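You operate a simulated robot arm through the tools that you are given. There is no shell and no other tool. Be economical: measure what you need, move in short steps, check, and stop when the job is done.

Carry out the task below with a simulated robot arm. There is one attempt and no reset: what you move stays moved.

## Task
Take the orange mould cap and leave it on the brick rest. Put the yellow marker card on top of the grey numbered ingot. Take the grey relay marked "26" from the plate of the lift table and leave it on the top of the tray of the blue hopper. Put the middle blue rail casting on the plate of the lift table away on the brick rest of the checking bench. Do these in any order. Set down upright: grey relay, middle blue rail casting.

The check looks at the end state, three seconds after you hand in, the way a careful person would. Anything else that was tipped, shoved, dropped, spilled or broken makes it a failure. Lids that push on must go on centred and level and be pressed home; caps that screw on are set level and turned clockwise until they are tight.

## Robot
A 7-joint arm with a two-finger parallel gripper on a trunk, on a base that drives. Base frame: it is fixed to the floor where the robot stands at the start and does not move with it; the origin is under the middle of the robot, x ahead of it, y to its left, z up. Lengths are in m, angles in degrees, forces in N, time in s.
With the tool pointing down near the work surface it reaches from about 0.1 to 0.92 m from the robot's upright axis, wherever it stands. Its first joint turns from -166.0 to 166.0 degrees. Places, roughly: brick rest [7.2, 2.6, 0.9]; brick rest of the checking bench [0, -1, 0.8]; grey numbered ingot [7.25, 2.5, 1]; grey relay [5, -3.75, 0.5]; middle blue rail casting (4x6x7 cm) [5, -3.5, 0.5]; orange mould cap (8x8x5 cm) [9, -0.1, 0.8]; top of the tray of the blue hopper [7.6, -2.2, 0.8]; yellow marker card (4x1x5 cm) [9.5, 1.1, 0.8]. Payload 1.57 kg.
Tool frame: the origin (TCP) lies between the finger pads and is the grasp point; the fingertips stand 0.03 m ahead of it; z points along the fingers, y is the line along which they close. The gripper opens to 0.08 m. The fingers are 0.017 m wide and 0.012 m thick; the gripper's body (0.04 by 0.082 m) begins 0.08 m behind the TCP.
Orientation is that of the tool frame in the base frame, as [roll, pitch, yaw] about the fixed x, y, z axes, in that order (R = Rz(yaw) Ry(pitch) Rx(roll)). With the fingers straight down and closing along the base's y, the tool's x points along the base's -x, its y along +y and its z along -z.

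## Interface
- The arm moves only by the tool apply_moves. Its argument "steps" is a list of rows, each a list of 3 entries, a list of its own where there are three numbers: the shift along the tool's x, y, z in units of 500 mm (1.0 is 500 mm), then the turn, a rotation vector about the tool's x, y, z in units of 45 degrees (1.0 is 45 degrees), then the finger opening in m, from 0 to 0.08. In form: [[[tx, ty, tz], [ax, ay, az], gripper], ...]. A call has 1 to 8 rows; each row is the pose to reach, as a shift and turn from the pose commanded when the call began, along the tool's axes at that moment. A call with a number of a shift or a turn outside -1 to 1 is refused whole. A row lasts 0.2 s, in which the tool goes at most 0.05 m and 8.6 degrees; a call with a longer step from one row to the next is refused whole, and so is a gripper value outside its range. A pose out of reach is approached as far as the arm can. The call stops where the force on the tool passes 40 N (or 10 N more than at its start, if that is more) or the arm is blocked; 0.2 s more then pass. Each finger travels about 0.153 m/s and halts on what it meets, pressing with about 32 N; the grip force reading is that of the motor and also rises with nothing between the fingers. The clock runs only during rows and for 0.2 s after the last one: add rows that repeat a pose to give the fingers time. The reply holds the time, the measured pose of the TCP, the force on the tool along the base axes, the opening and the grip force, in the units named above and with some noise, with the torque about the TCP (base axes, N m) and any sound that the robot's microphone picked up, and new pictures: "show" is both (left out), scene, wrist or none.
- Cameras (640 x 400 px; columns grow to the right, rows downward): "scene" is now at [-0.0393, 0.1205, 1.385]; the picture's right is [-0.76, -0.64, 0.00], its down [-0.27, 0.32, -0.91] and it looks along [0.59, -0.69, -0.42] (base axes); focal length 238 px, centre (320, 200). "wrist" rides on the gripper at [0.072, -0.007, -0.122] in the tool frame; the picture's right is [0.09, 1.00, 0.00], its down [-0.84, 0.08, -0.54] and it looks along [-0.54, 0.05, 0.84] (tool axes); focal length 238 px, centre (320, 200). There is no depth. A picture from a camera that has moved, and an enlarged one, comes with that camera's place and axes in the base frame and with its lens.
- base_move(legs): drives the robot by 1 to 6 legs, each [ahead, left, turn to the left] in m, m and degrees, along the robot's own axes; the way and the turn of a leg run together, so that a leg with both is an arc; at most 1.5 m and 180 degrees a leg. The arm and the cameras ride along, it lands a little off, and it stops where it bumps. It gives what a move gives, and a new picture of the scene camera.
- turn_head(pan, tilt): turns the head with the scene camera to pan (to the left, within 143 degrees either way) and tilt (down, from -29 to 69), counted from straight ahead of the robot. It gives what a move gives, and a new picture of the scene camera.
- zoom(camera, box): a new picture of the part [left, top, right, bottom] of that camera's present view, enlarged. No time passes.
- hand_in(): hands the job in; it is judged then, once.

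Work in short steps. Places have to be worked out from the pictures, the camera data and where the tool is seen: move nearer, look again, correct. Check each grasp and each placing, and mend what went wrong. You have 165 turns and 260 pictures in all, those below and enlarged ones among them. Open the gripper and draw the arm clear of the work before you hand the job in, unless the task says otherwise; then end with one line.

The tools are called after ">>>" by a JSON object that holds its "method" and its "body". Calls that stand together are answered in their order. apply_moves: Moves the arm, as the interface text tells. Its arguments: {"type":"object","properties":{"steps":{"type":"array","items":{"type":"array"}},"show":{"type":"string","enum":["both","scene","wrist","none"]}},"required":["steps"]} The other tools are called the same way: base_move (legs) drives the base; turn_head (pan, tilt) turns the head that bears the scene camera; zoom (camera, box) takes an enlarged picture of a part of a camera's view; hand_in () hands the job in.

At the start:

```text
t: 0.0
tool_pos: [0.6258, 0.0468, 1.0641]
ee_rot: [180.0, 0.0, -180.0]
wrist_force: [0.6, -0.4, 0.1]
ft_torque: [-0.02, 0.01, -0.01]
opening: 0.0799
finger_force: 0.0
robot x, y, heading: [0.0003, -0.0006, -0.2]
head pan, tilt: [-49.9, 24.7]
```

scene: 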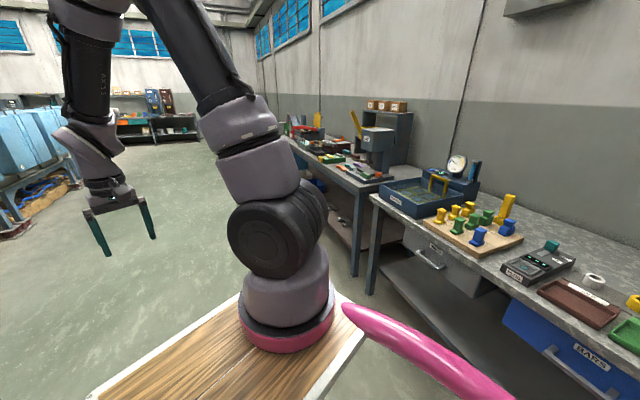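
wrist: 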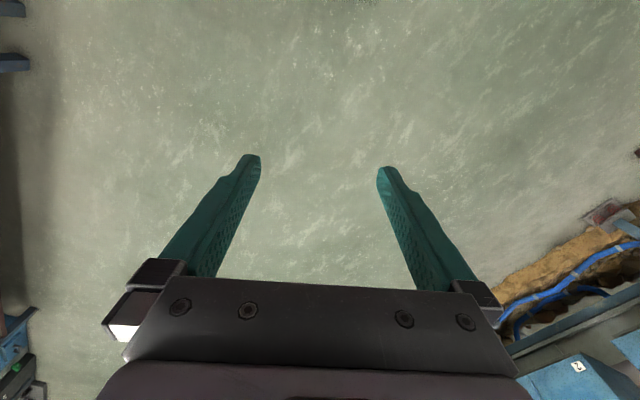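

The checking bench is on the right; I'll zoom in on it, then look ahead to learn the layout.

>>> {"method": "zoom", "body": {"camera": "scene", "box": [360, 130, 640, 305]}}

>>> {"method": "turn_head", "body": {"pan": 0, "tilt": 12}}

>>> {"method": "turn_head", "body": {"pan": -90, "tilt": 30}}

```text
2.29 times, centred on (500, 218) of scene
camera zoom: at [-0.0393, 0.1205, 1.385], right [-0.76, -0.64, 0.0], down [-0.27, 0.32, -0.91], along [0.59, -0.69, -0.42], focal length 544 px, centre (-91, 160)
```

zoom: 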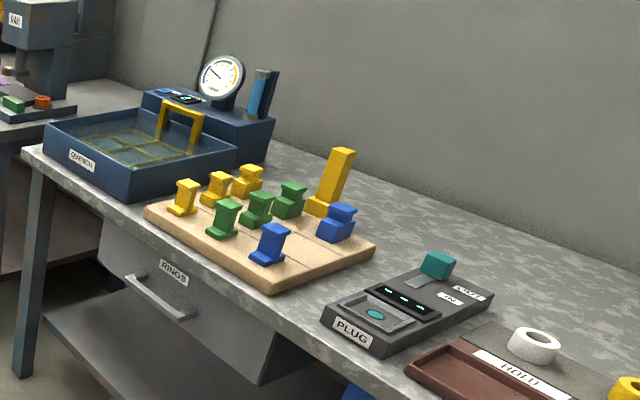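

```text
t: 1.2
tool_pos: [0.6253, 0.0463, 1.0633]
ee_rot: [180.0, 0.1, 179.9]
wrist_force: [0.3, -0.2, 0.1]
ft_torque: [0.0, 0.01, 0.01]
opening: 0.0799
finger_force: 0.0
robot x, y, heading: [-0.0003, -0.0026, -0.1]
head pan, tilt: [0.0, 12.0]
camera scene: at [-0.0055, 0.1909, 1.4056], right [0.0, -1.0, 0.0], down [-0.21, 0.0, -0.98], along [0.98, 0.0, -0.21], focal length 238 px, centre (320, 200)
```

scene: 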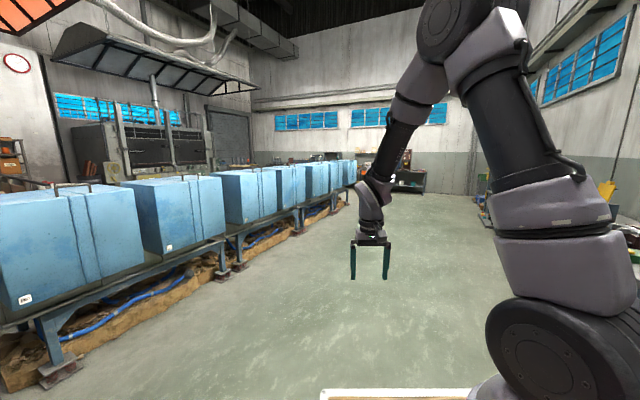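

```text
t: 2.8
tool_pos: [0.6262, 0.0462, 1.0645]
ee_rot: [180.0, 0.1, -180.0]
wrist_force: [0.5, -1.0, -0.1]
ft_torque: [-0.02, 0.03, -0.01]
opening: 0.0799
finger_force: 0.1
robot x, y, heading: [0.0, -0.0006, 0.0]
head pan, tilt: [-90.0, 30.0]
camera scene: at [-0.0987, 0.1005, 1.3766], right [-1.0, 0.0, 0.0], down [0.0, 0.5, -0.87], along [0.0, -0.87, -0.5], focal length 238 px, centre (320, 200)
```

scene: 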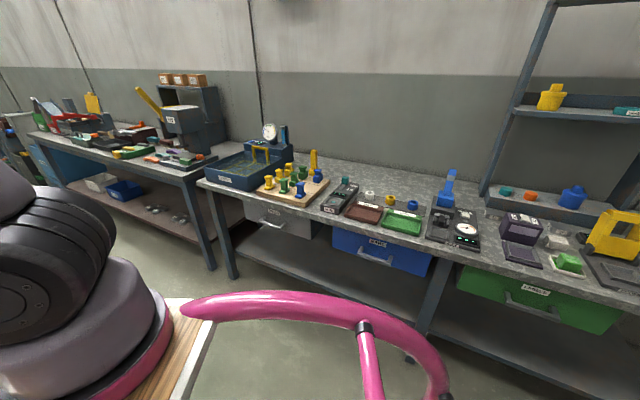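

I'll zoom on the bench to pick out the brick rest.

>>> {"method": "zoom", "body": {"camera": "scene", "box": [190, 110, 430, 260]}}

>>> {"method": "zoom", "body": {"camera": "scene", "box": [400, 130, 640, 280]}}

```text
2.67 times, centred on (310, 185) of scene
camera zoom: at [-0.0987, 0.1005, 1.3766], right [-1.0, 0.0, 0.0], down [0.0, 0.5, -0.87], along [0.0, -0.87, -0.5], focal length 635 px, centre (347, 240)
```

zoom: 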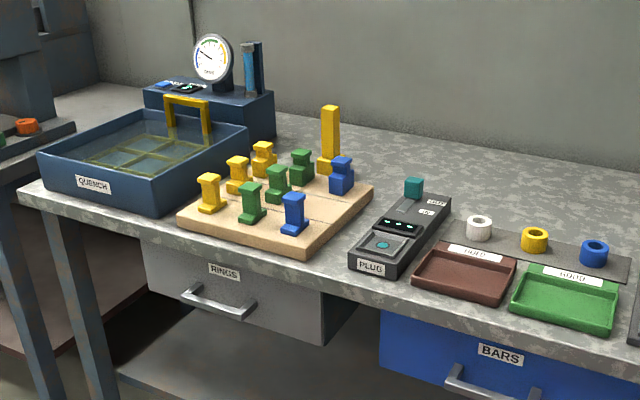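

```text
2.67 times, centred on (520, 205) of scene
camera zoom: at [-0.0987, 0.1005, 1.3766], right [-1.0, 0.0, 0.0], down [0.0, 0.5, -0.87], along [0.0, -0.87, -0.5], focal length 635 px, centre (-213, 187)
```

zoom: 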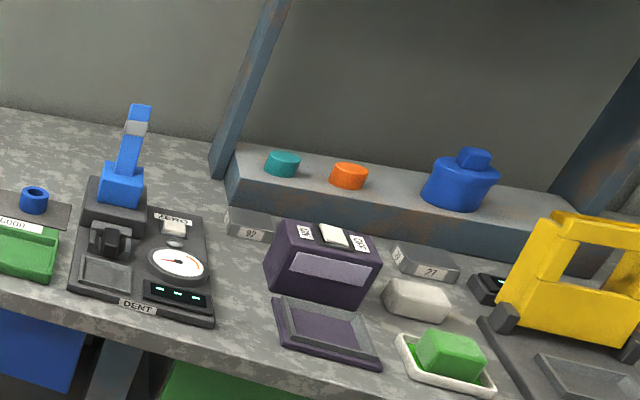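

The brick-coloured "HOLD" tray at about (-0.29,-0.78,0.8) must be the checking bench's rest. I'll drive ahead towards the lift table and look right.

>>> {"method": "base_move", "body": {"legs": [[1.5, 0, 0], [1.5, 0, 0]]}}

>>> {"method": "turn_head", "body": {"pan": -55, "tilt": 15}}

>>> {"method": "turn_head", "body": {"pan": 20, "tilt": 10}}

```text
t: 17.1
tool_pos: [3.581, 0.029, 1.0639]
ee_rot: [-179.9, 0.1, 180.0]
wrist_force: [-0.8, 0.8, 0.3]
ft_torque: [0.02, 0.0, -0.04]
opening: 0.0801
finger_force: 0.2
robot x, y, heading: [2.957, -0.0162, 0.1]
head pan, tilt: [-90.0, 30.0]
camera scene: at [2.8569, 0.0843, 1.3766], right [-1.0, 0.0, 0.0], down [0.0, 0.5, -0.87], along [0.0, -0.87, -0.5], focal length 238 px, centre (320, 200)
```

scene: 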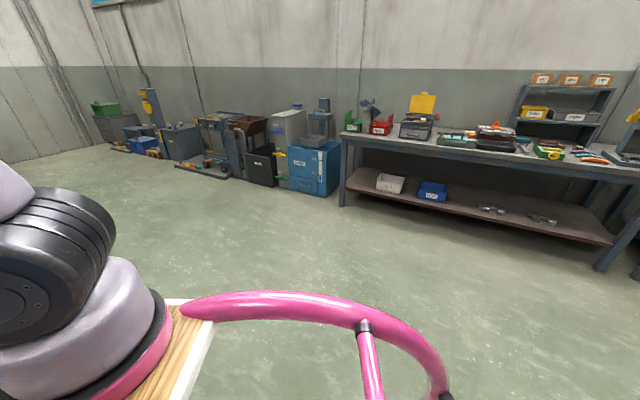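

```text
t: 18.1
tool_pos: [3.5811, 0.0303, 1.0647]
ee_rot: [-180.0, 0.0, 179.9]
wrist_force: [0.6, -0.4, 0.8]
ft_torque: [0.0, 0.0, 0.01]
opening: 0.08
finger_force: 0.1
robot x, y, heading: [2.9581, -0.0166, -0.0]
head pan, tilt: [-55.0, 15.0]
camera scene: at [2.9104, 0.0981, 1.4007], right [-0.82, -0.57, 0.0], down [-0.15, 0.21, -0.97], along [0.55, -0.79, -0.26], focal length 238 px, centre (320, 200)
```

scene: 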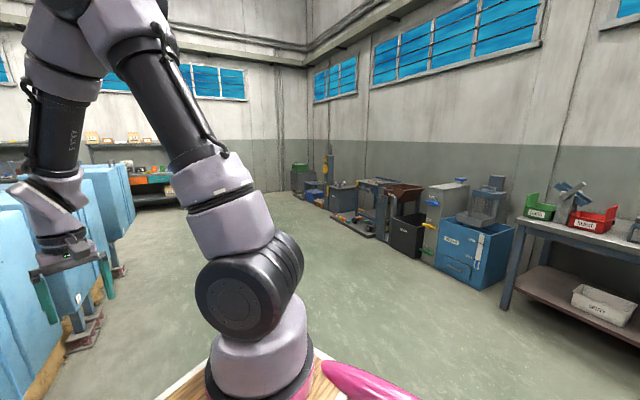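

```text
t: 19.6
tool_pos: [3.5819, 0.0298, 1.0634]
ee_rot: [179.9, 0.0, 180.0]
wrist_force: [0.5, -1.0, -0.2]
ft_torque: [-0.01, 0.01, 0.0]
opening: 0.08
finger_force: 0.1
robot x, y, heading: [2.9524, -0.0156, -0.1]
head pan, tilt: [20.0, 10.0]
camera scene: at [2.9443, 0.2064, 1.4089], right [0.34, -0.94, 0.0], down [-0.16, -0.06, -0.98], along [0.93, 0.34, -0.17], focal length 238 px, centre (320, 200)
```

scene: 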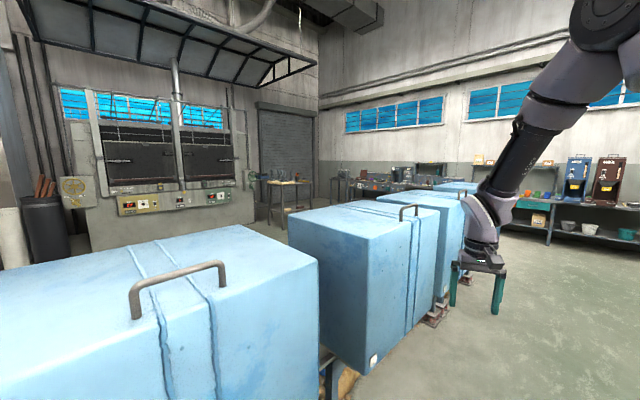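

>>> {"method": "turn_head", "body": {"pan": -60, "tilt": 15}}

>>> {"method": "zoom", "body": {"camera": "scene", "box": [220, 150, 460, 300]}}

```text
t: 21.1
tool_pos: [3.5817, 0.0287, 1.0619]
ee_rot: [179.9, 0.0, -180.0]
wrist_force: [-0.3, -0.6, 0.1]
ft_torque: [-0.02, 0.02, -0.02]
opening: 0.0802
finger_force: 0.0
robot x, y, heading: [2.9564, -0.0174, -0.1]
head pan, tilt: [-60.0, 15.0]
camera scene: at [2.9036, 0.0938, 1.4008], right [-0.87, -0.5, 0.0], down [-0.13, 0.22, -0.97], along [0.48, -0.84, -0.26], focal length 238 px, centre (320, 200)
```

scene: 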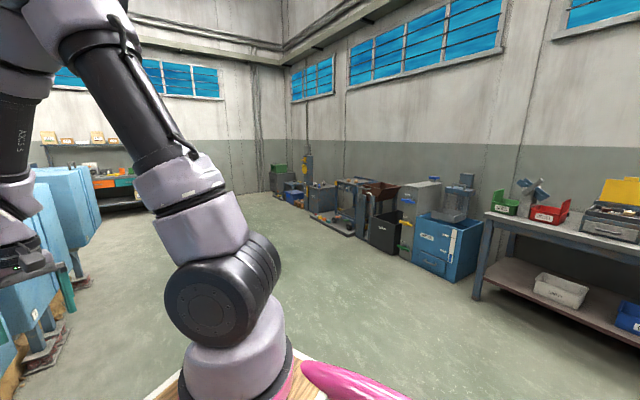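

```text
2.67 times, centred on (340, 225) of scene
camera zoom: at [2.9036, 0.0938, 1.4008], right [-0.87, -0.5, 0.0], down [-0.13, 0.22, -0.97], along [0.48, -0.84, -0.26], focal length 635 px, centre (267, 133)
```

zoom: 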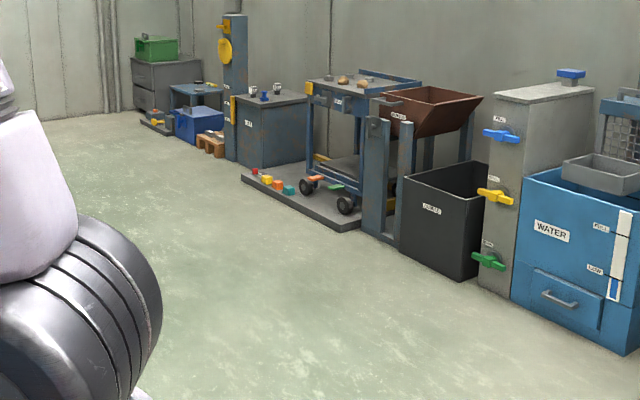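

Several stations stand along the wall; I'll turn toward them and drive closer to identify the lift table.

>>> {"method": "base_move", "body": {"legs": [[0, 0, -55], [1.0, 0, 0], [0.8, 0, 0]]}}

>>> {"method": "turn_head", "body": {"pan": -12, "tilt": 25}}

```text
t: 32.6
tool_pos: [4.3883, -1.9686, 1.063]
ee_rot: [180.0, 0.0, 125.7]
wrist_force: [0.3, -0.6, -0.1]
ft_torque: [-0.01, 0.0, -0.01]
opening: 0.0803
finger_force: 0.0
robot x, y, heading: [3.9827, -1.4897, -54.3]
head pan, tilt: [-60.0, 15.0]
camera scene: at [4.0436, -1.3809, 1.4008], right [-0.91, 0.41, 0.0], down [0.11, 0.24, -0.97], along [-0.4, -0.88, -0.26], focal length 238 px, centre (320, 200)
```

scene: 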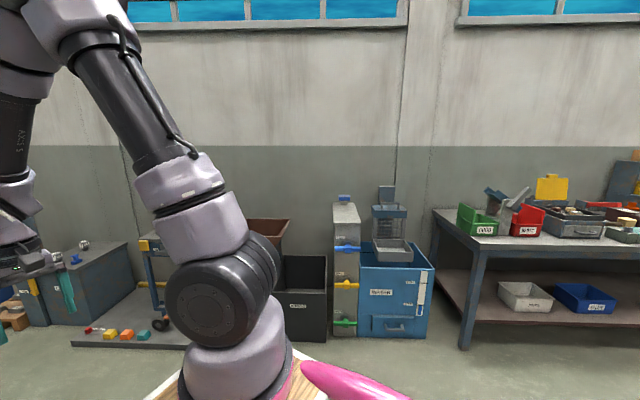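

```text
t: 33.8
tool_pos: [4.3869, -1.9704, 1.0644]
ee_rot: [180.0, 0.1, 125.7]
wrist_force: [-0.5, -0.4, 0.1]
ft_torque: [-0.01, 0.03, 0.01]
opening: 0.0802
finger_force: 0.1
robot x, y, heading: [3.9822, -1.4894, -54.4]
head pan, tilt: [-12.0, 25.0]
camera scene: at [4.119, -1.3802, 1.3846], right [-0.92, -0.4, 0.0], down [-0.17, 0.39, -0.91], along [0.36, -0.83, -0.42], focal length 238 px, centre (320, 200)
```

scene: 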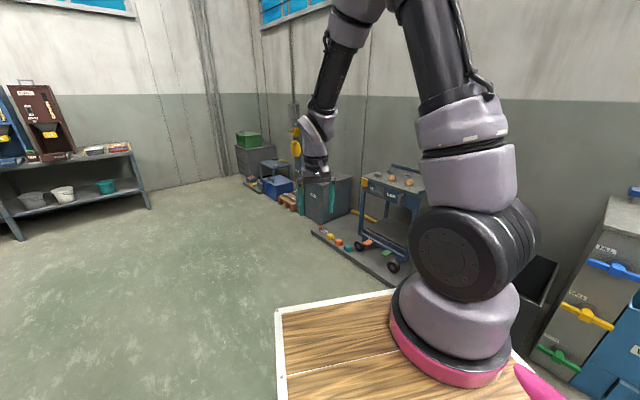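

>>> {"method": "zoom", "body": {"camera": "scene", "box": [220, 120, 440, 280]}}

```text
2.50 times, centred on (330, 200) of scene
camera zoom: at [4.119, -1.3802, 1.3846], right [-0.92, -0.4, 0.0], down [-0.17, 0.39, -0.91], along [0.36, -0.83, -0.42], focal length 595 px, centre (295, 200)
```

zoom: 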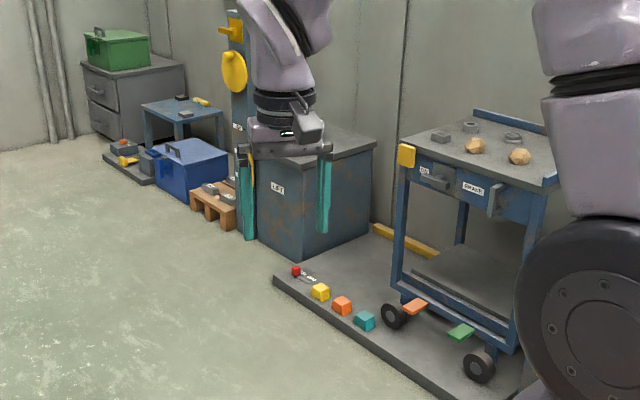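

The box at (5,-3.75) with a LIFT-like label matches the lift table's place. I'll go closer and look again.

>>> {"method": "base_move", "body": {"legs": [[0.9, 0, -15]]}}

>>> {"method": "turn_head", "body": {"pan": 0, "tilt": 35}}

```text
t: 38.5
tool_pos: [4.6667, -2.8503, 1.0629]
ee_rot: [179.9, 0.0, 110.4]
wrist_force: [-0.2, -0.8, 0.2]
ft_torque: [0.0, -0.02, 0.01]
opening: 0.0796
finger_force: 0.2
robot x, y, heading: [4.4047, -2.2798, -69.4]
head pan, tilt: [-12.0, 25.0]
camera scene: at [4.5636, -2.2098, 1.3846], right [-0.99, -0.15, 0.0], down [-0.06, 0.42, -0.91], along [0.13, -0.9, -0.42], focal length 238 px, centre (320, 200)
```

scene: 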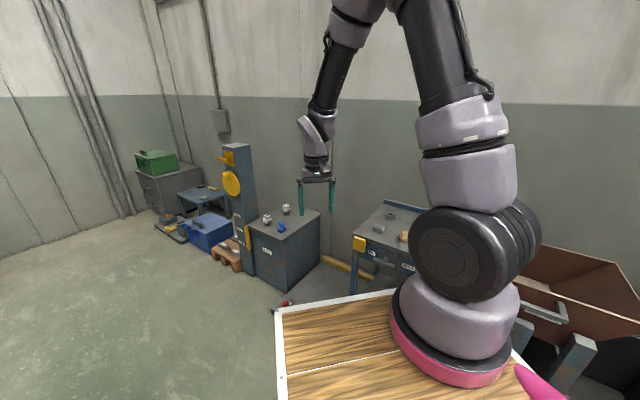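

```text
t: 39.3
tool_pos: [4.6675, -2.8491, 1.0635]
ee_rot: [179.9, 0.0, 110.4]
wrist_force: [-0.6, -0.3, 0.1]
ft_torque: [0.01, -0.02, -0.01]
opening: 0.08
finger_force: 0.0
robot x, y, heading: [4.4105, -2.2816, -69.5]
head pan, tilt: [0.0, 35.0]
camera scene: at [4.5808, -2.2012, 1.3688], right [-0.94, -0.35, 0.0], down [-0.2, 0.54, -0.82], along [0.29, -0.77, -0.57], focal length 238 px, centre (320, 200)
```

scene: 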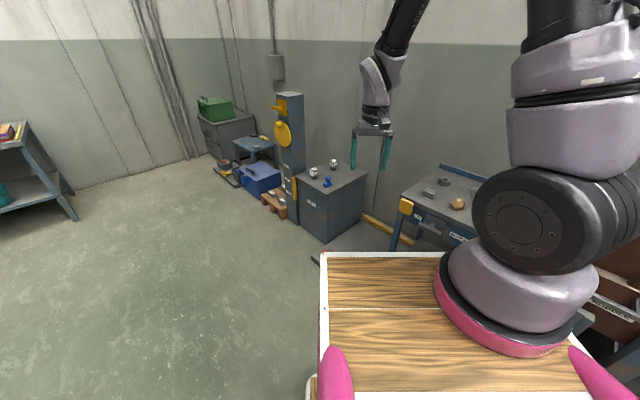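

>>> {"method": "zoom", "body": {"camera": "scene", "box": [280, 140, 400, 215]}}

>>> {"method": "zoom", "body": {"camera": "scene", "box": [200, 80, 320, 230]}}

```text
5.33 times, centred on (340, 178) of scene
camera zoom: at [4.5808, -2.2012, 1.3688], right [-0.94, -0.35, 0.0], down [-0.2, 0.54, -0.82], along [0.29, -0.77, -0.57], focal length 1270 px, centre (213, 320)
```

zoom: 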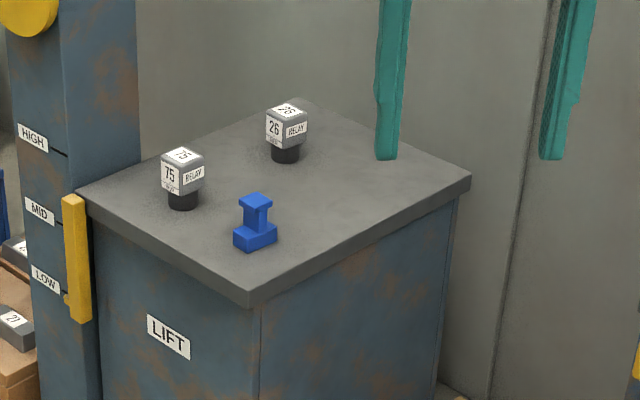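

```text
2.67 times, centred on (260, 155) of scene
camera zoom: at [4.5808, -2.2012, 1.3688], right [-0.94, -0.35, 0.0], down [-0.2, 0.54, -0.82], along [0.29, -0.77, -0.57], focal length 635 px, centre (480, 320)
```

zoom: 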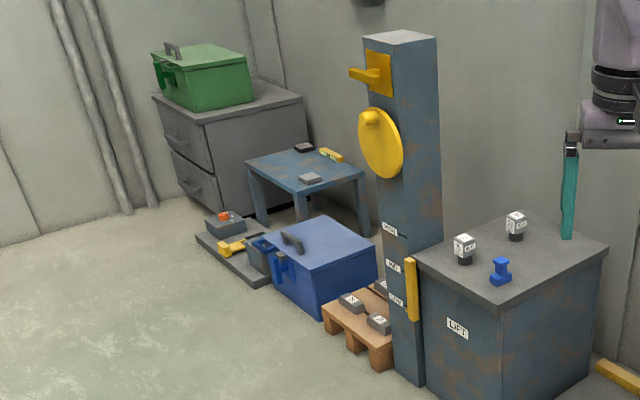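

The LIFT table carries relay 26 (≈5.06,-3.78), relay 75 and the blue casting (≈5.04,-3.57), with the mast at its left. I'll rotate, slide left, then come up in front.

>>> {"method": "base_move", "body": {"legs": [[0, 0, -33], [0, 0.92, 0], [0.45, 0, 0]]}}

>>> {"method": "turn_head", "body": {"pan": -5, "tilt": 50}}

```text
t: 47.8
tool_pos: [5.119, -3.4947, 1.0635]
ee_rot: [179.9, -0.1, 76.3]
wrist_force: [0.6, 0.5, 0.3]
ft_torque: [-0.02, -0.02, 0.0]
opening: 0.08
finger_force: 0.2
robot x, y, heading: [5.2212, -2.8738, -103.6]
head pan, tilt: [0.0, 35.0]
stopped in leg 3: the robot was blocked; the commanded pose is now the measured one
camera scene: at [5.4101, -2.9079, 1.3688], right [-0.97, 0.23, 0.0], down [0.13, 0.56, -0.82], along [-0.19, -0.8, -0.57], focal length 238 px, centre (320, 200)
```

scene: 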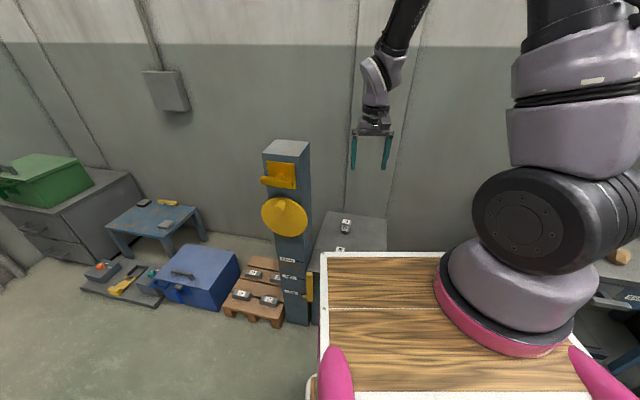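

```text
t: 48.5
tool_pos: [5.1201, -3.4961, 1.0625]
ee_rot: [180.0, 0.1, 76.4]
wrist_force: [-0.2, 0.0, -1.1]
ft_torque: [-0.02, 0.01, 0.0]
opening: 0.0799
finger_force: 0.0
robot x, y, heading: [5.2209, -2.8763, -103.9]
head pan, tilt: [-5.0, 50.0]
camera scene: at [5.4063, -2.8952, 1.3471], right [-0.95, 0.32, 0.0], down [0.24, 0.73, -0.64], along [-0.2, -0.61, -0.77], focal length 238 px, centre (320, 200)
```

scene: 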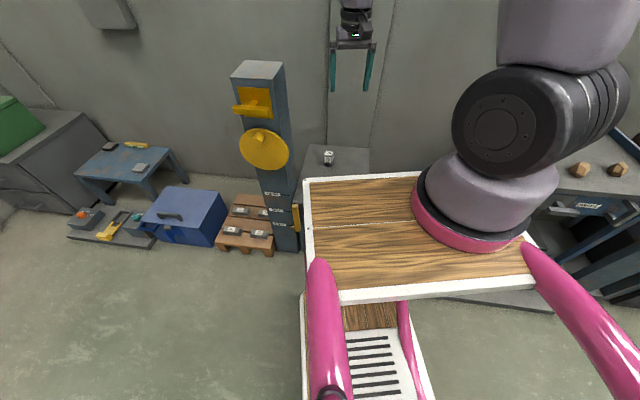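

The base stopped against the lift/platform edge, close enough to reach. I'll lower the hand a bit and look with the wrist camera.

>>> {"method": "apply_moves", "body": {"steps": [[[0, 0, 0.1], [0, 0, 0], 0.08], [[0, 0, 0.2], [0, 0, 0], 0.08], [[0, 0, 0.3], [0, 0, 0], 0.08], [[0, 0, 0.4], [0, 0, 0], 0.08]], "show": "wrist"}}

```text
t: 49.5
tool_pos: [5.1196, -3.4946, 0.8613]
ee_rot: [-180.0, 0.0, 76.2]
wrist_force: [0.0, 0.8, 0.6]
ft_torque: [-0.01, 0.01, 0.0]
opening: 0.0801
finger_force: 0.1
robot x, y, heading: [5.2239, -2.8738, -103.4]
head pan, tilt: [-5.0, 50.0]
camera wrist: at [5.1308, -3.4223, 0.985], right [0.99, -0.15, 0.0], down [-0.12, -0.83, 0.54], along [-0.08, -0.54, -0.84], focal length 238 px, centre (320, 200)
```

wrist: 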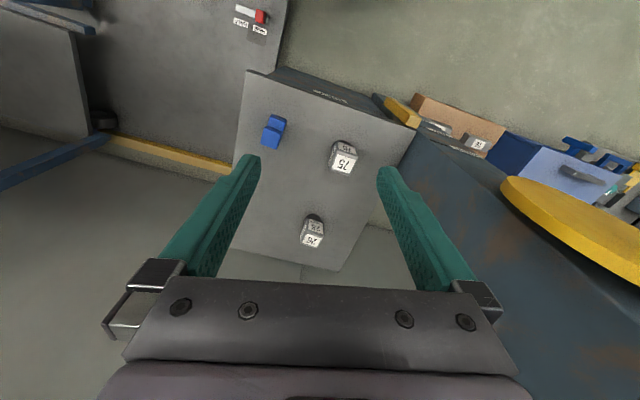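

Relay 26 appears at about (5.055,-3.80). I'll move over it at this height, stop short by ~8 cm and look again.

>>> {"method": "apply_moves", "body": {"steps": [[[-0.1, 0, 0], [0, 0, 0], 0.08], [[-0.2, 0, 0.03], [0, 0, 0], 0.08], [[-0.3, 0, 0.06], [0, 0, 0], 0.08], [[-0.4, 0.01, 0.1], [0, 0, 0], 0.08], [[-0.5, 0.02, 0.15], [0, 0, 0], 0.08]], "show": "wrist"}}

>>> {"method": "zoom", "body": {"camera": "wrist", "box": [220, 60, 420, 260]}}

```text
refused: row 2 steps farther than a row can; nothing moved
```

```text
2.00 times, centred on (320, 160) of wrist
camera zoom: at [5.1308, -3.4223, 0.985], right [0.99, -0.15, 0.0], down [-0.12, -0.83, 0.54], along [-0.08, -0.54, -0.84], focal length 477 px, centre (320, 280)
```

zoom: 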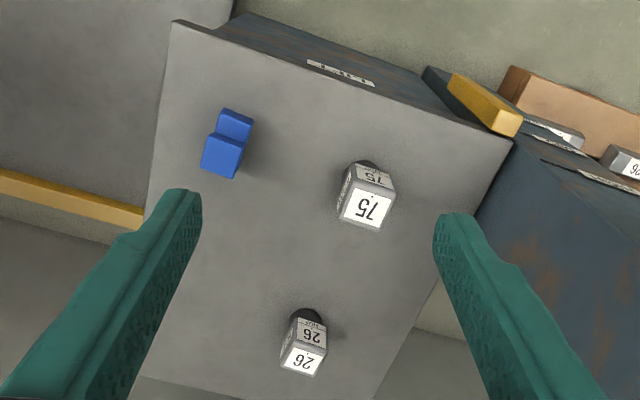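

>>> {"method": "apply_moves", "body": {"steps": [[[-0.09, 0, 0], [0, 0, 0], 0.08], [[-0.18, 0, 0.02], [0, 0, 0], 0.08], [[-0.27, 0, 0.05], [0, 0, 0], 0.08], [[-0.36, 0.01, 0.08], [0, 0, 0], 0.08], [[-0.45, 0.02, 0.11], [0, 0, 0], 0.08], [[-0.5, 0.02, 0.15], [0, 0, 0], 0.08]], "show": "wrist"}}

>>> {"method": "zoom", "body": {"camera": "wrist", "box": [220, 40, 420, 240]}}

```text
t: 50.9
tool_pos: [5.0724, -3.7407, 0.7892]
ee_rot: [-179.9, -0.1, 76.4]
wrist_force: [-0.6, 0.8, 0.0]
ft_torque: [-0.01, 0.0, 0.0]
opening: 0.0801
finger_force: 0.2
robot x, y, heading: [5.2203, -2.8748, -103.3]
head pan, tilt: [-5.0, 50.0]
camera wrist: at [5.084, -3.6689, 0.9127], right [0.99, -0.15, 0.0], down [-0.12, -0.83, 0.54], along [-0.08, -0.54, -0.84], focal length 238 px, centre (320, 200)
```

wrist: 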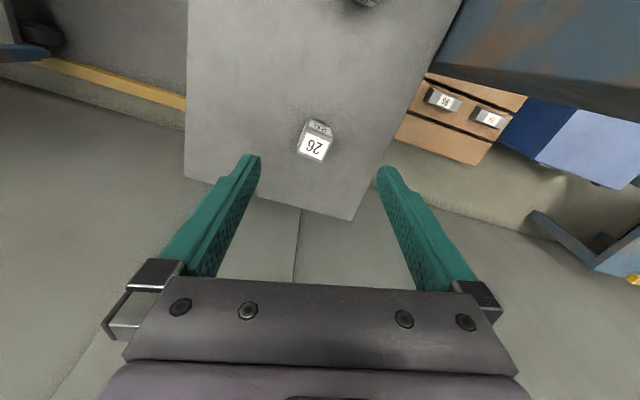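

```text
2.00 times, centred on (320, 140) of wrist
camera zoom: at [5.084, -3.6689, 0.9127], right [0.99, -0.15, 0.0], down [-0.12, -0.83, 0.54], along [-0.08, -0.54, -0.84], focal length 477 px, centre (320, 320)
```

zoom: 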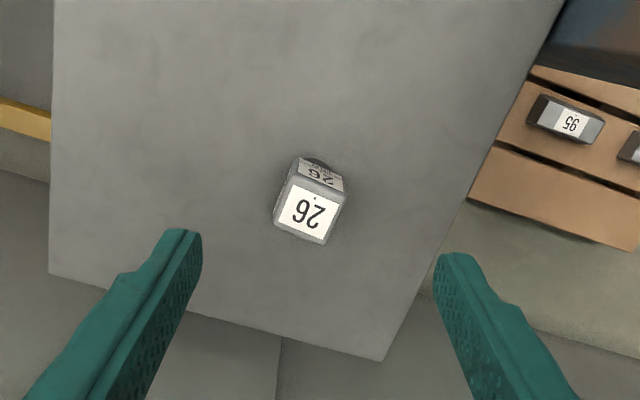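

Triangulating gives relay 26's top centre at (5.057,-3.791,0.576), turned about 18° from the tool. I align above it, descending partway, and check.

>>> {"method": "apply_moves", "body": {"steps": [[[-0.05, -0.003, 0.05], [0, 0, 0.15], 0.08], [[-0.105, -0.007, 0.1], [0, 0, 0.3], 0.08], [[-0.105, -0.007, 0.19], [0, 0, 0.4], 0.08], [[-0.105, -0.007, 0.26], [0, 0, 0.4], 0.08], [[-0.105, -0.007, 0.28], [0, 0, 0.4], 0.08]], "show": "wrist"}}

```text
t: 52.1
tool_pos: [5.0519, -3.7925, 0.6469]
ee_rot: [180.0, 0.0, 58.4]
wrist_force: [0.3, -0.1, 0.6]
ft_torque: [0.03, -0.03, -0.01]
opening: 0.0802
finger_force: 0.1
robot x, y, heading: [5.2213, -2.8745, -103.5]
head pan, tilt: [-5.0, 50.0]
camera wrist: at [5.0862, -3.7265, 0.7716], right [0.9, -0.44, 0.0], down [-0.37, -0.75, 0.54], along [-0.24, -0.49, -0.84], focal length 238 px, centre (320, 200)
```

wrist: 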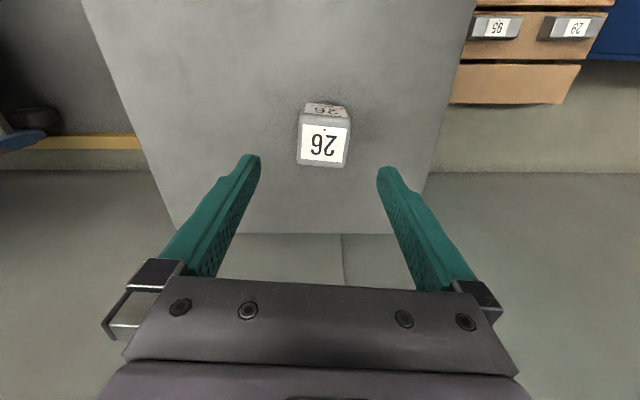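

Aligned well; descend and grip.

>>> {"method": "apply_moves", "body": {"steps": [[[0.003, 0.008, 0.08], [0, 0, 0], 0.08], [[0.003, 0.008, 0.14], [0, 0, 0], 0.08], [[0.003, 0.008, 0.17], [0, 0, 0], 0.08], [[0.003, 0.008, 0.17], [0, 0, 0], 0.03], [[0.003, 0.008, 0.17], [0, 0, 0], 0.02], [[0.003, 0.008, 0.17], [0, 0, 0], 0.02]], "show": "wrist"}}

```text
t: 53.5
tool_pos: [5.0635, -3.7882, 0.5655]
ee_rot: [180.0, 0.0, 58.4]
wrist_force: [0.5, -0.3, 2.1]
ft_torque: [-0.06, -0.06, 0.02]
opening: 0.0433
finger_force: 32.4
out of reach, approached as far as the arm can: row 3, 4, 5, 6
robot x, y, heading: [5.2218, -2.8723, -103.6]
head pan, tilt: [-5.0, 50.0]
camera wrist: at [5.0951, -3.7222, 0.6896], right [0.9, -0.44, 0.0], down [-0.37, -0.75, 0.54], along [-0.24, -0.49, -0.84], focal length 238 px, centre (320, 200)
```

wrist: 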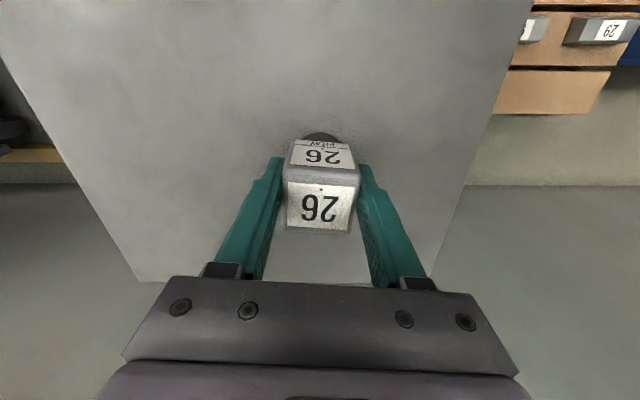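

Gripped at 43 mm. Lift straight up.

>>> {"method": "apply_moves", "body": {"steps": [[[0, 0, -0.06], [0, 0, 0], 0.02], [[0, 0, -0.15], [0, 0, 0], 0.02], [[0, 0, -0.25], [0, 0, 0], 0.02], [[0, 0, -0.34], [0, 0, 0], 0.02], [[0, 0, -0.43], [0, 0, 0], 0.02]], "show": "wrist"}}

```text
t: 54.7
tool_pos: [5.0627, -3.7885, 0.7782]
ee_rot: [-180.0, -0.1, 58.5]
wrist_force: [0.0, -0.7, -2.1]
ft_torque: [0.03, -0.01, 0.01]
opening: 0.0436
finger_force: 32.1
robot x, y, heading: [5.2211, -2.8748, -103.6]
head pan, tilt: [-5.0, 50.0]
camera wrist: at [5.0956, -3.7228, 0.9022], right [0.9, -0.44, 0.0], down [-0.37, -0.75, 0.54], along [-0.24, -0.48, -0.84], focal length 238 px, centre (320, 200)
```

wrist: 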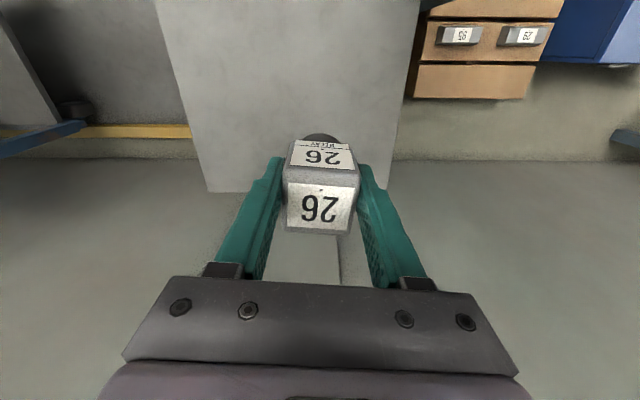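

Held firmly. Retract toward the robot and raise for travel.

>>> {"method": "apply_moves", "body": {"steps": [[[0.07, -0.023, -0.06], [0, 0, -0.1], 0.02], [[0.145, -0.047, -0.11], [0, 0, -0.2], 0.02], [[0.22, -0.071, -0.16], [0, 0, -0.3], 0.02], [[0.295, -0.095, -0.21], [0, 0, -0.4], 0.02], [[0.37, -0.119, -0.26], [0, 0, -0.4], 0.02], [[0.445, -0.143, -0.31], [0, 0, -0.4], 0.02], [[0.52, -0.167, -0.36], [0, 0, -0.4], 0.02], [[0.59, -0.19, -0.41], [0, 0, -0.4], 0.02]], "show": "none"}}

>>> {"method": "base_move", "body": {"legs": [[-0.6, 0, 0], [0, 0, 130]]}}

>>> {"method": "turn_head", "body": {"pan": -20, "tilt": 20}}

```text
t: 56.5
tool_pos: [5.1354, -3.4868, 0.9858]
ee_rot: [-180.0, 0.0, 76.3]
wrist_force: [-0.9, 1.0, -2.2]
ft_torque: [0.06, -0.05, 0.0]
opening: 0.0435
finger_force: 32.2
robot x, y, heading: [5.2196, -2.8746, -103.4]
head pan, tilt: [-5.0, 50.0]
```

```text
t: 65.3
tool_pos: [5.8923, -1.9795, 0.9861]
ee_rot: [-180.0, 0.0, -154.2]
wrist_force: [0.1, -1.0, -1.2]
ft_torque: [0.01, -0.01, -0.02]
opening: 0.0436
finger_force: 32.8
robot x, y, heading: [5.3654, -2.2969, 25.8]
head pan, tilt: [-5.0, 50.0]
camera scene: at [5.2654, -2.1436, 1.3471], right [0.35, -0.93, 0.0], down [-0.72, -0.27, -0.64], along [0.6, 0.23, -0.77], focal length 238 px, centre (320, 200)
```

scene: 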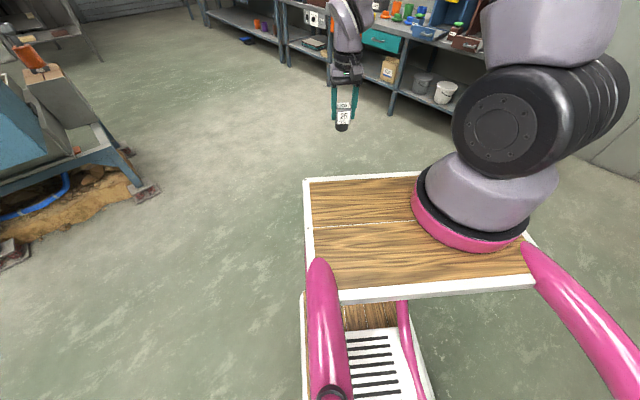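

```text
t: 66.2
tool_pos: [5.8931, -1.9797, 0.9852]
ee_rot: [-179.9, -0.1, -154.2]
wrist_force: [-0.1, -0.1, -1.1]
ft_torque: [0.02, 0.0, 0.02]
opening: 0.0433
finger_force: 32.4
robot x, y, heading: [5.365, -2.3015, 25.9]
head pan, tilt: [-20.0, 20.0]
camera scene: at [5.2861, -2.1615, 1.3926], right [0.1, -0.99, 0.0], down [-0.34, -0.03, -0.94], along [0.93, 0.1, -0.34], focal length 238 px, centre (320, 200)
```

scene: 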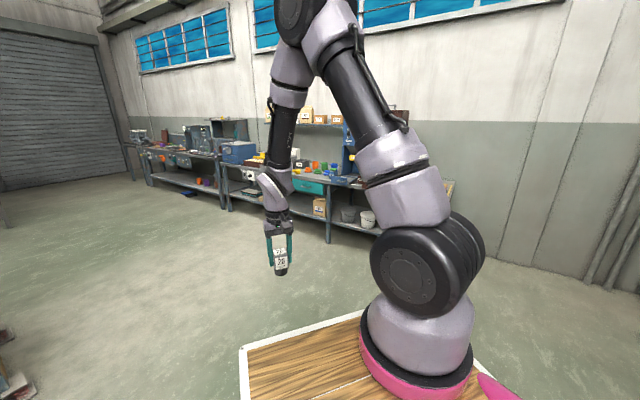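

>>> {"method": "base_move", "body": {"legs": [[0, 0, -45], [0.3, 0.5, 0]]}}

>>> {"method": "turn_head", "body": {"pan": 20, "tilt": 20}}

```text
t: 71.6
tool_pos: [6.411, -2.0883, 0.9858]
ee_rot: [180.0, -0.1, 159.9]
wrist_force: [0.2, 0.4, -1.2]
ft_torque: [0.03, 0.02, 0.0]
opening: 0.0435
finger_force: 31.6
robot x, y, heading: [5.8108, -1.9343, -20.0]
head pan, tilt: [-20.0, 20.0]
camera scene: at [5.858, -1.7787, 1.3926], right [-0.64, -0.77, 0.0], down [-0.26, 0.22, -0.94], along [0.72, -0.6, -0.34], focal length 238 px, centre (320, 200)
```

scene: 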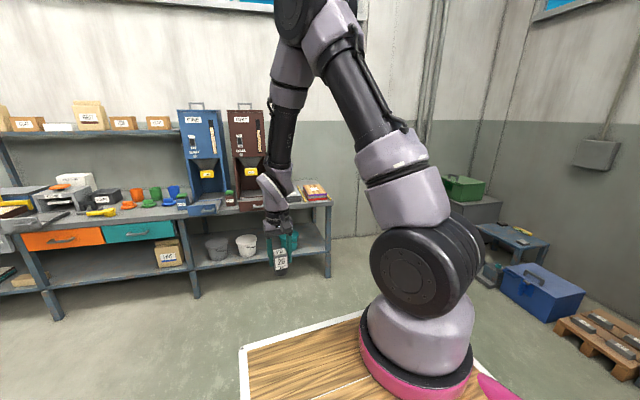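

```text
t: 72.7
tool_pos: [6.4108, -2.0879, 0.9834]
ee_rot: [-179.9, 0.0, 159.9]
wrist_force: [-0.3, 0.3, -2.1]
ft_torque: [0.02, -0.02, 0.0]
opening: 0.0437
finger_force: 32.1
robot x, y, heading: [5.8164, -1.9317, -20.1]
head pan, tilt: [20.0, 20.0]
camera scene: at [5.8798, -1.7189, 1.3926], right [0.0, -1.0, 0.0], down [-0.34, 0.0, -0.94], along [0.94, 0.0, -0.34], focal length 238 px, centre (320, 200)
```

scene: 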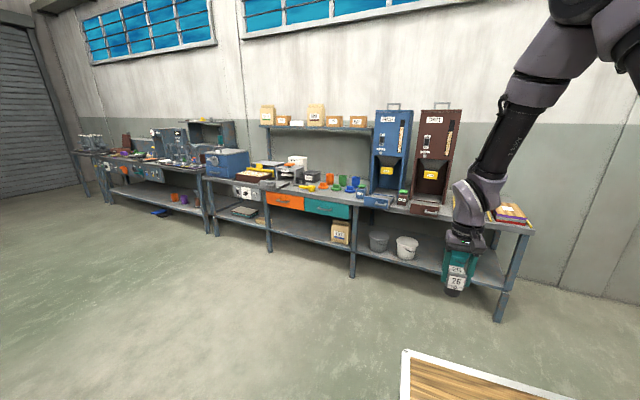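

>>> {"method": "zoom", "body": {"camera": "scene", "box": [330, 100, 480, 220]}}

```text
3.33 times, centred on (405, 160) of scene
camera zoom: at [5.8798, -1.7189, 1.3926], right [0.0, -1.0, 0.0], down [-0.34, 0.0, -0.94], along [0.94, 0.0, -0.34], focal length 794 px, centre (37, 333)
```

zoom: 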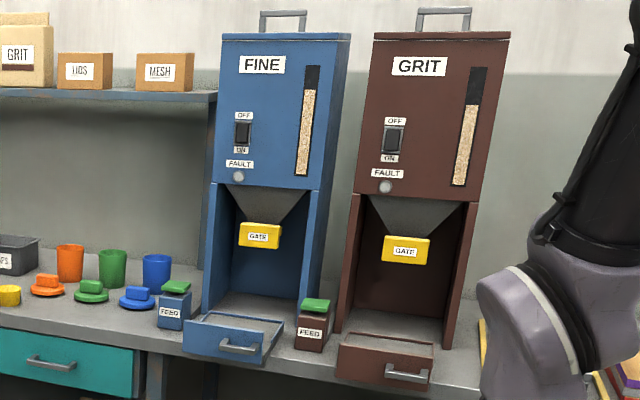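

The blue FINE hopper's tray is at about (7.53,-2.16,0.8), facing heading ≈ -28°. I'll square up and approach in two legs, stopping 0.8 m short.

>>> {"method": "base_move", "body": {"legs": [[0, 0, -7.6], [0, 0.6, 0], [0.8, 0, 0]]}}

>>> {"method": "turn_head", "body": {"pan": -8, "tilt": 38}}

```text
t: 80.6
tool_pos: [7.3859, -2.0045, 0.9843]
ee_rot: [-180.0, 0.1, 152.3]
wrist_force: [-0.6, -0.5, -1.8]
ft_torque: [0.03, 0.04, 0.01]
opening: 0.0433
finger_force: 32.0
robot x, y, heading: [6.8129, -1.7726, -27.6]
head pan, tilt: [20.0, 20.0]
camera scene: at [6.9057, -1.5694, 1.3926], right [-0.13, -0.99, 0.0], down [-0.34, 0.04, -0.94], along [0.93, -0.12, -0.34], focal length 238 px, centre (320, 200)
```

scene: 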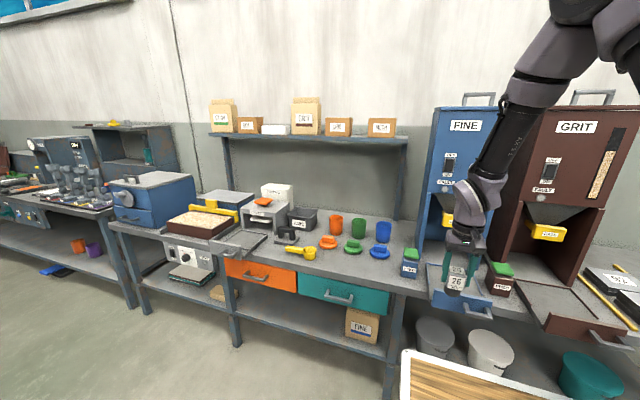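

```text
t: 81.5
tool_pos: [7.3858, -2.0036, 0.9848]
ee_rot: [180.0, 0.0, 152.4]
wrist_force: [-0.3, 0.3, -1.5]
ft_torque: [-0.01, 0.03, 0.02]
opening: 0.0438
finger_force: 31.6
robot x, y, heading: [6.8147, -1.7684, -27.5]
head pan, tilt: [-8.0, 38.0]
camera scene: at [6.8836, -1.6073, 1.3643], right [-0.58, -0.81, 0.0], down [-0.5, 0.36, -0.79], along [0.64, -0.46, -0.62], focal length 238 px, centre (320, 200)
```

scene: 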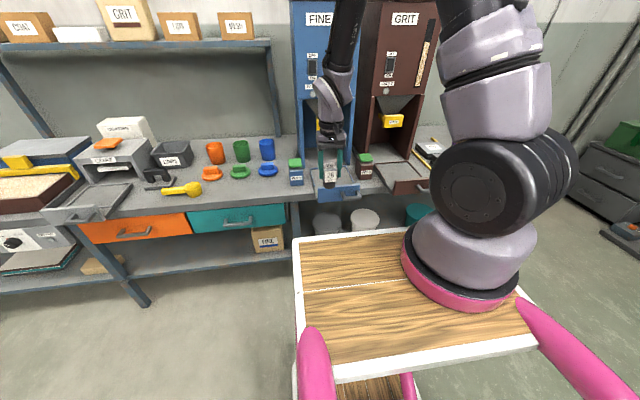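

>>> {"method": "zoom", "body": {"camera": "scene", "box": [270, 130, 410, 220]}}

>>> {"method": "zoom", "body": {"camera": "wrist", "box": [0, 0, 640, 400]}}

```text
4.44 times, centred on (340, 175) of scene
camera zoom: at [6.8836, -1.6073, 1.3643], right [-0.58, -0.81, 0.0], down [-0.5, 0.36, -0.79], along [0.64, -0.46, -0.62], focal length 1058 px, centre (231, 311)
```

zoom: 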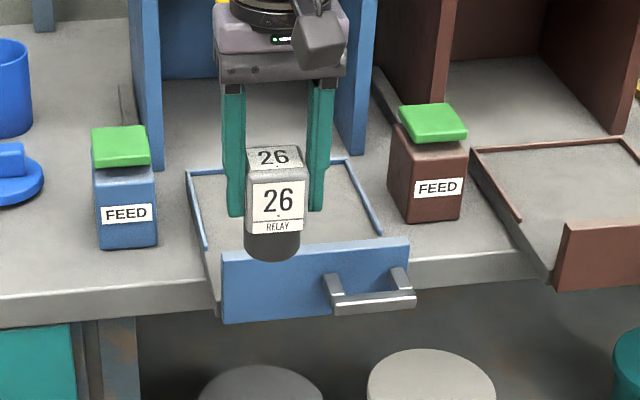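

```text
1.00 times, centred on (320, 200) of wrist (not enlarged: the box is as wide or as high as the picture)
camera zoom: at [7.3189, -1.9765, 1.1089], right [0.38, 0.93, 0.0], down [0.78, -0.32, 0.54], along [0.5, -0.21, -0.84], focal length 238 px, centre (320, 200)
```

zoom: 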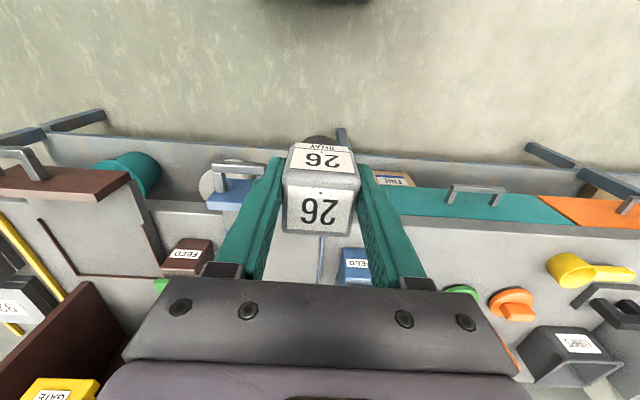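

The tray is a shallow flat-floored drawer; its floor centre is at about (7.56,-2.165). I'll move above it at height, then check.

>>> {"method": "apply_moves", "body": {"steps": [[[-0.04, -0.06, 0], [0, 0, 0], 0.02], [[-0.1, -0.122, 0], [0, 0, 0], 0.02], [[-0.19, -0.122, 0], [0, 0, 0], 0.02], [[-0.28, -0.122, 0], [0, 0, 0], 0.02], [[-0.37, -0.122, 0.03], [0, 0, 0], 0.02], [[-0.43, -0.122, 0.08], [0, 0, 0], 0.02]]}}

>>> {"method": "zoom", "body": {"camera": "scene", "box": [270, 100, 430, 220]}}

```text
t: 83.0
tool_pos: [7.5486, -2.158, 0.9469]
ee_rot: [-180.0, 0.1, 152.4]
wrist_force: [-0.7, -0.3, 0.2]
ft_torque: [-0.04, -0.02, 0.0]
opening: 0.0437
finger_force: 32.0
robot x, y, heading: [6.8138, -1.7756, -27.4]
head pan, tilt: [-8.0, 38.0]
camera scene: at [6.8831, -1.6071, 1.3642], right [-0.58, -0.81, 0.0], down [-0.5, 0.36, -0.79], along [0.64, -0.46, -0.62], focal length 238 px, centre (320, 200)
camera wrist: at [7.481, -2.1301, 1.0708], right [0.38, 0.93, 0.0], down [0.78, -0.32, 0.54], along [0.5, -0.21, -0.84], focal length 238 px, centre (320, 200)
```

scene: 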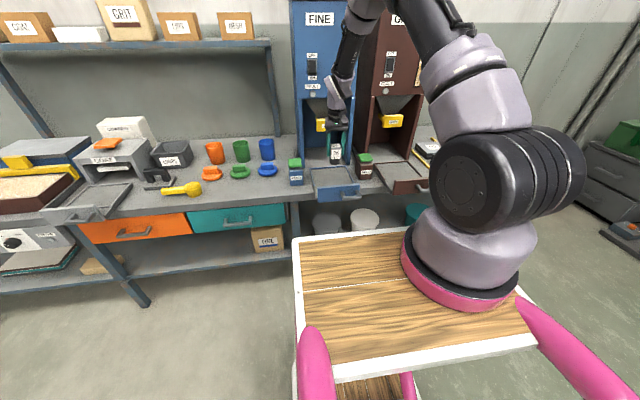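
wrist: 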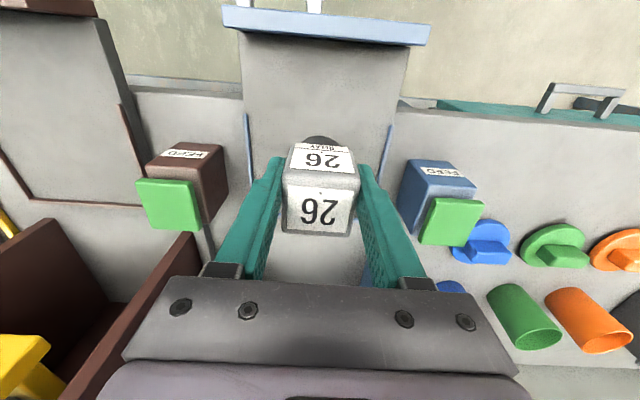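

```text
3.33 times, centred on (350, 160) of scene
camera zoom: at [6.8831, -1.6071, 1.3642], right [-0.58, -0.81, 0.0], down [-0.5, 0.36, -0.79], along [0.64, -0.46, -0.62], focal length 794 px, centre (220, 333)
```

zoom: 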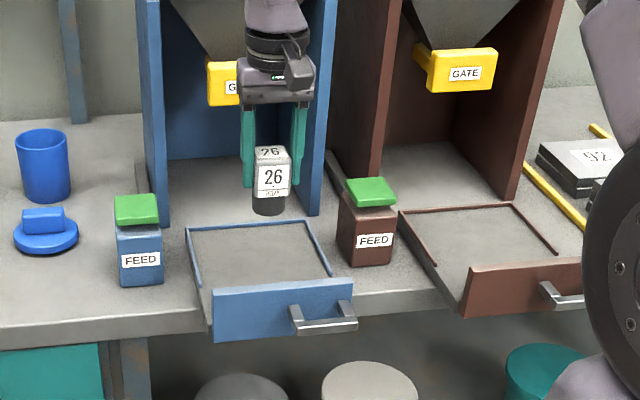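

The relay is centred left-right over the tray floor, slightly toward the front. I nudge 1 cm forward and descend to 0.86.

>>> {"method": "apply_moves", "body": {"steps": [[[-0.02, 0, 0.06], [0, 0, 0], 0.02], [[-0.02, 0, 0.12], [0, 0, 0], 0.02], [[-0.02, 0, 0.16], [0, 0, 0], 0.02]]}}

>>> {"method": "zoom", "body": {"camera": "scene", "box": [290, 130, 390, 210]}}

```text
t: 83.8
tool_pos: [7.5571, -2.1639, 0.8655]
ee_rot: [-180.0, 0.2, 152.4]
wrist_force: [0.0, 0.2, -1.2]
ft_torque: [0.0, -0.01, 0.04]
opening: 0.0435
finger_force: 31.8
robot x, y, heading: [6.8131, -1.7768, -27.7]
head pan, tilt: [-8.0, 38.0]
camera scene: at [6.8834, -1.6073, 1.3642], right [-0.58, -0.81, 0.0], down [-0.5, 0.36, -0.79], along [0.64, -0.46, -0.62], focal length 238 px, centre (320, 200)
camera wrist: at [7.4907, -2.1353, 0.9891], right [0.38, 0.93, 0.0], down [0.78, -0.32, 0.54], along [0.5, -0.21, -0.84], focal length 238 px, centre (320, 200)
```

scene: 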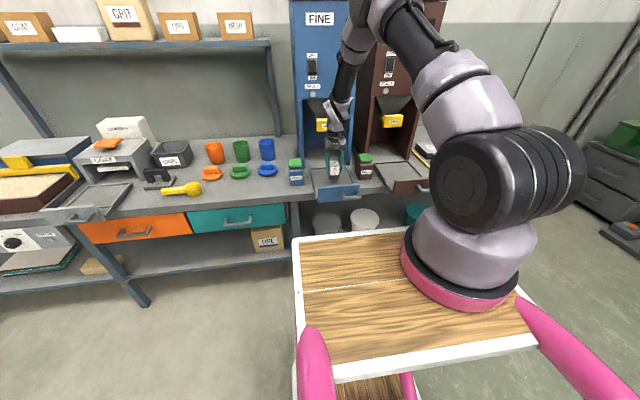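
wrist: 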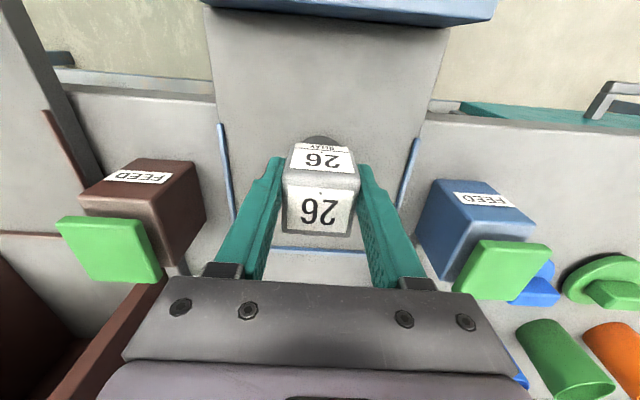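

```text
5.00 times, centred on (340, 170) of scene
camera zoom: at [6.8834, -1.6073, 1.3642], right [-0.58, -0.81, 0.0], down [-0.5, 0.36, -0.79], along [0.64, -0.46, -0.62], focal length 1191 px, centre (220, 350)
```

zoom: 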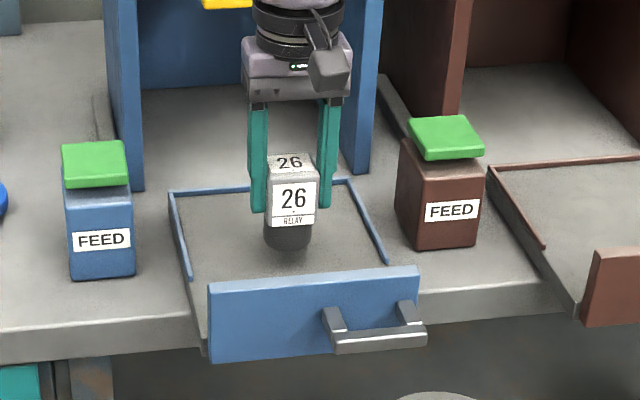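

Right over the tray; descend in small steps until contact.

>>> {"method": "apply_moves", "body": {"steps": [[[0, 0, 0.01], [0, 0, 0], 0.02], [[0, 0, 0.02], [0, 0, 0], 0.02], [[0, 0, 0.03], [0, 0, 0], 0.02], [[0, 0, 0.035], [0, 0, 0], 0.02]], "show": "none"}}

>>> {"method": "zoom", "body": {"camera": "scene", "box": [290, 130, 390, 210]}}

```text
t: 84.8
tool_pos: [7.558, -2.1634, 0.8477]
ee_rot: [-180.0, -0.1, 152.4]
wrist_force: [0.3, 0.8, -2.3]
ft_torque: [0.01, 0.03, 0.04]
opening: 0.0437
finger_force: 31.6
robot x, y, heading: [6.8112, -1.7728, -27.2]
head pan, tilt: [-8.0, 38.0]
```

```text
5.00 times, centred on (340, 170) of scene
camera zoom: at [6.8836, -1.6074, 1.3642], right [-0.58, -0.81, 0.0], down [-0.5, 0.36, -0.79], along [0.64, -0.46, -0.62], focal length 1191 px, centre (220, 350)
```

zoom: 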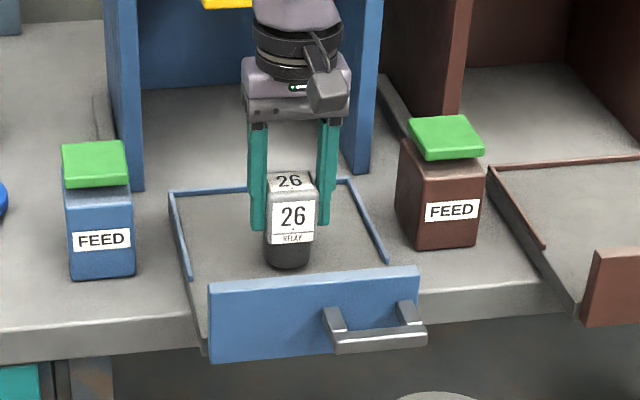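

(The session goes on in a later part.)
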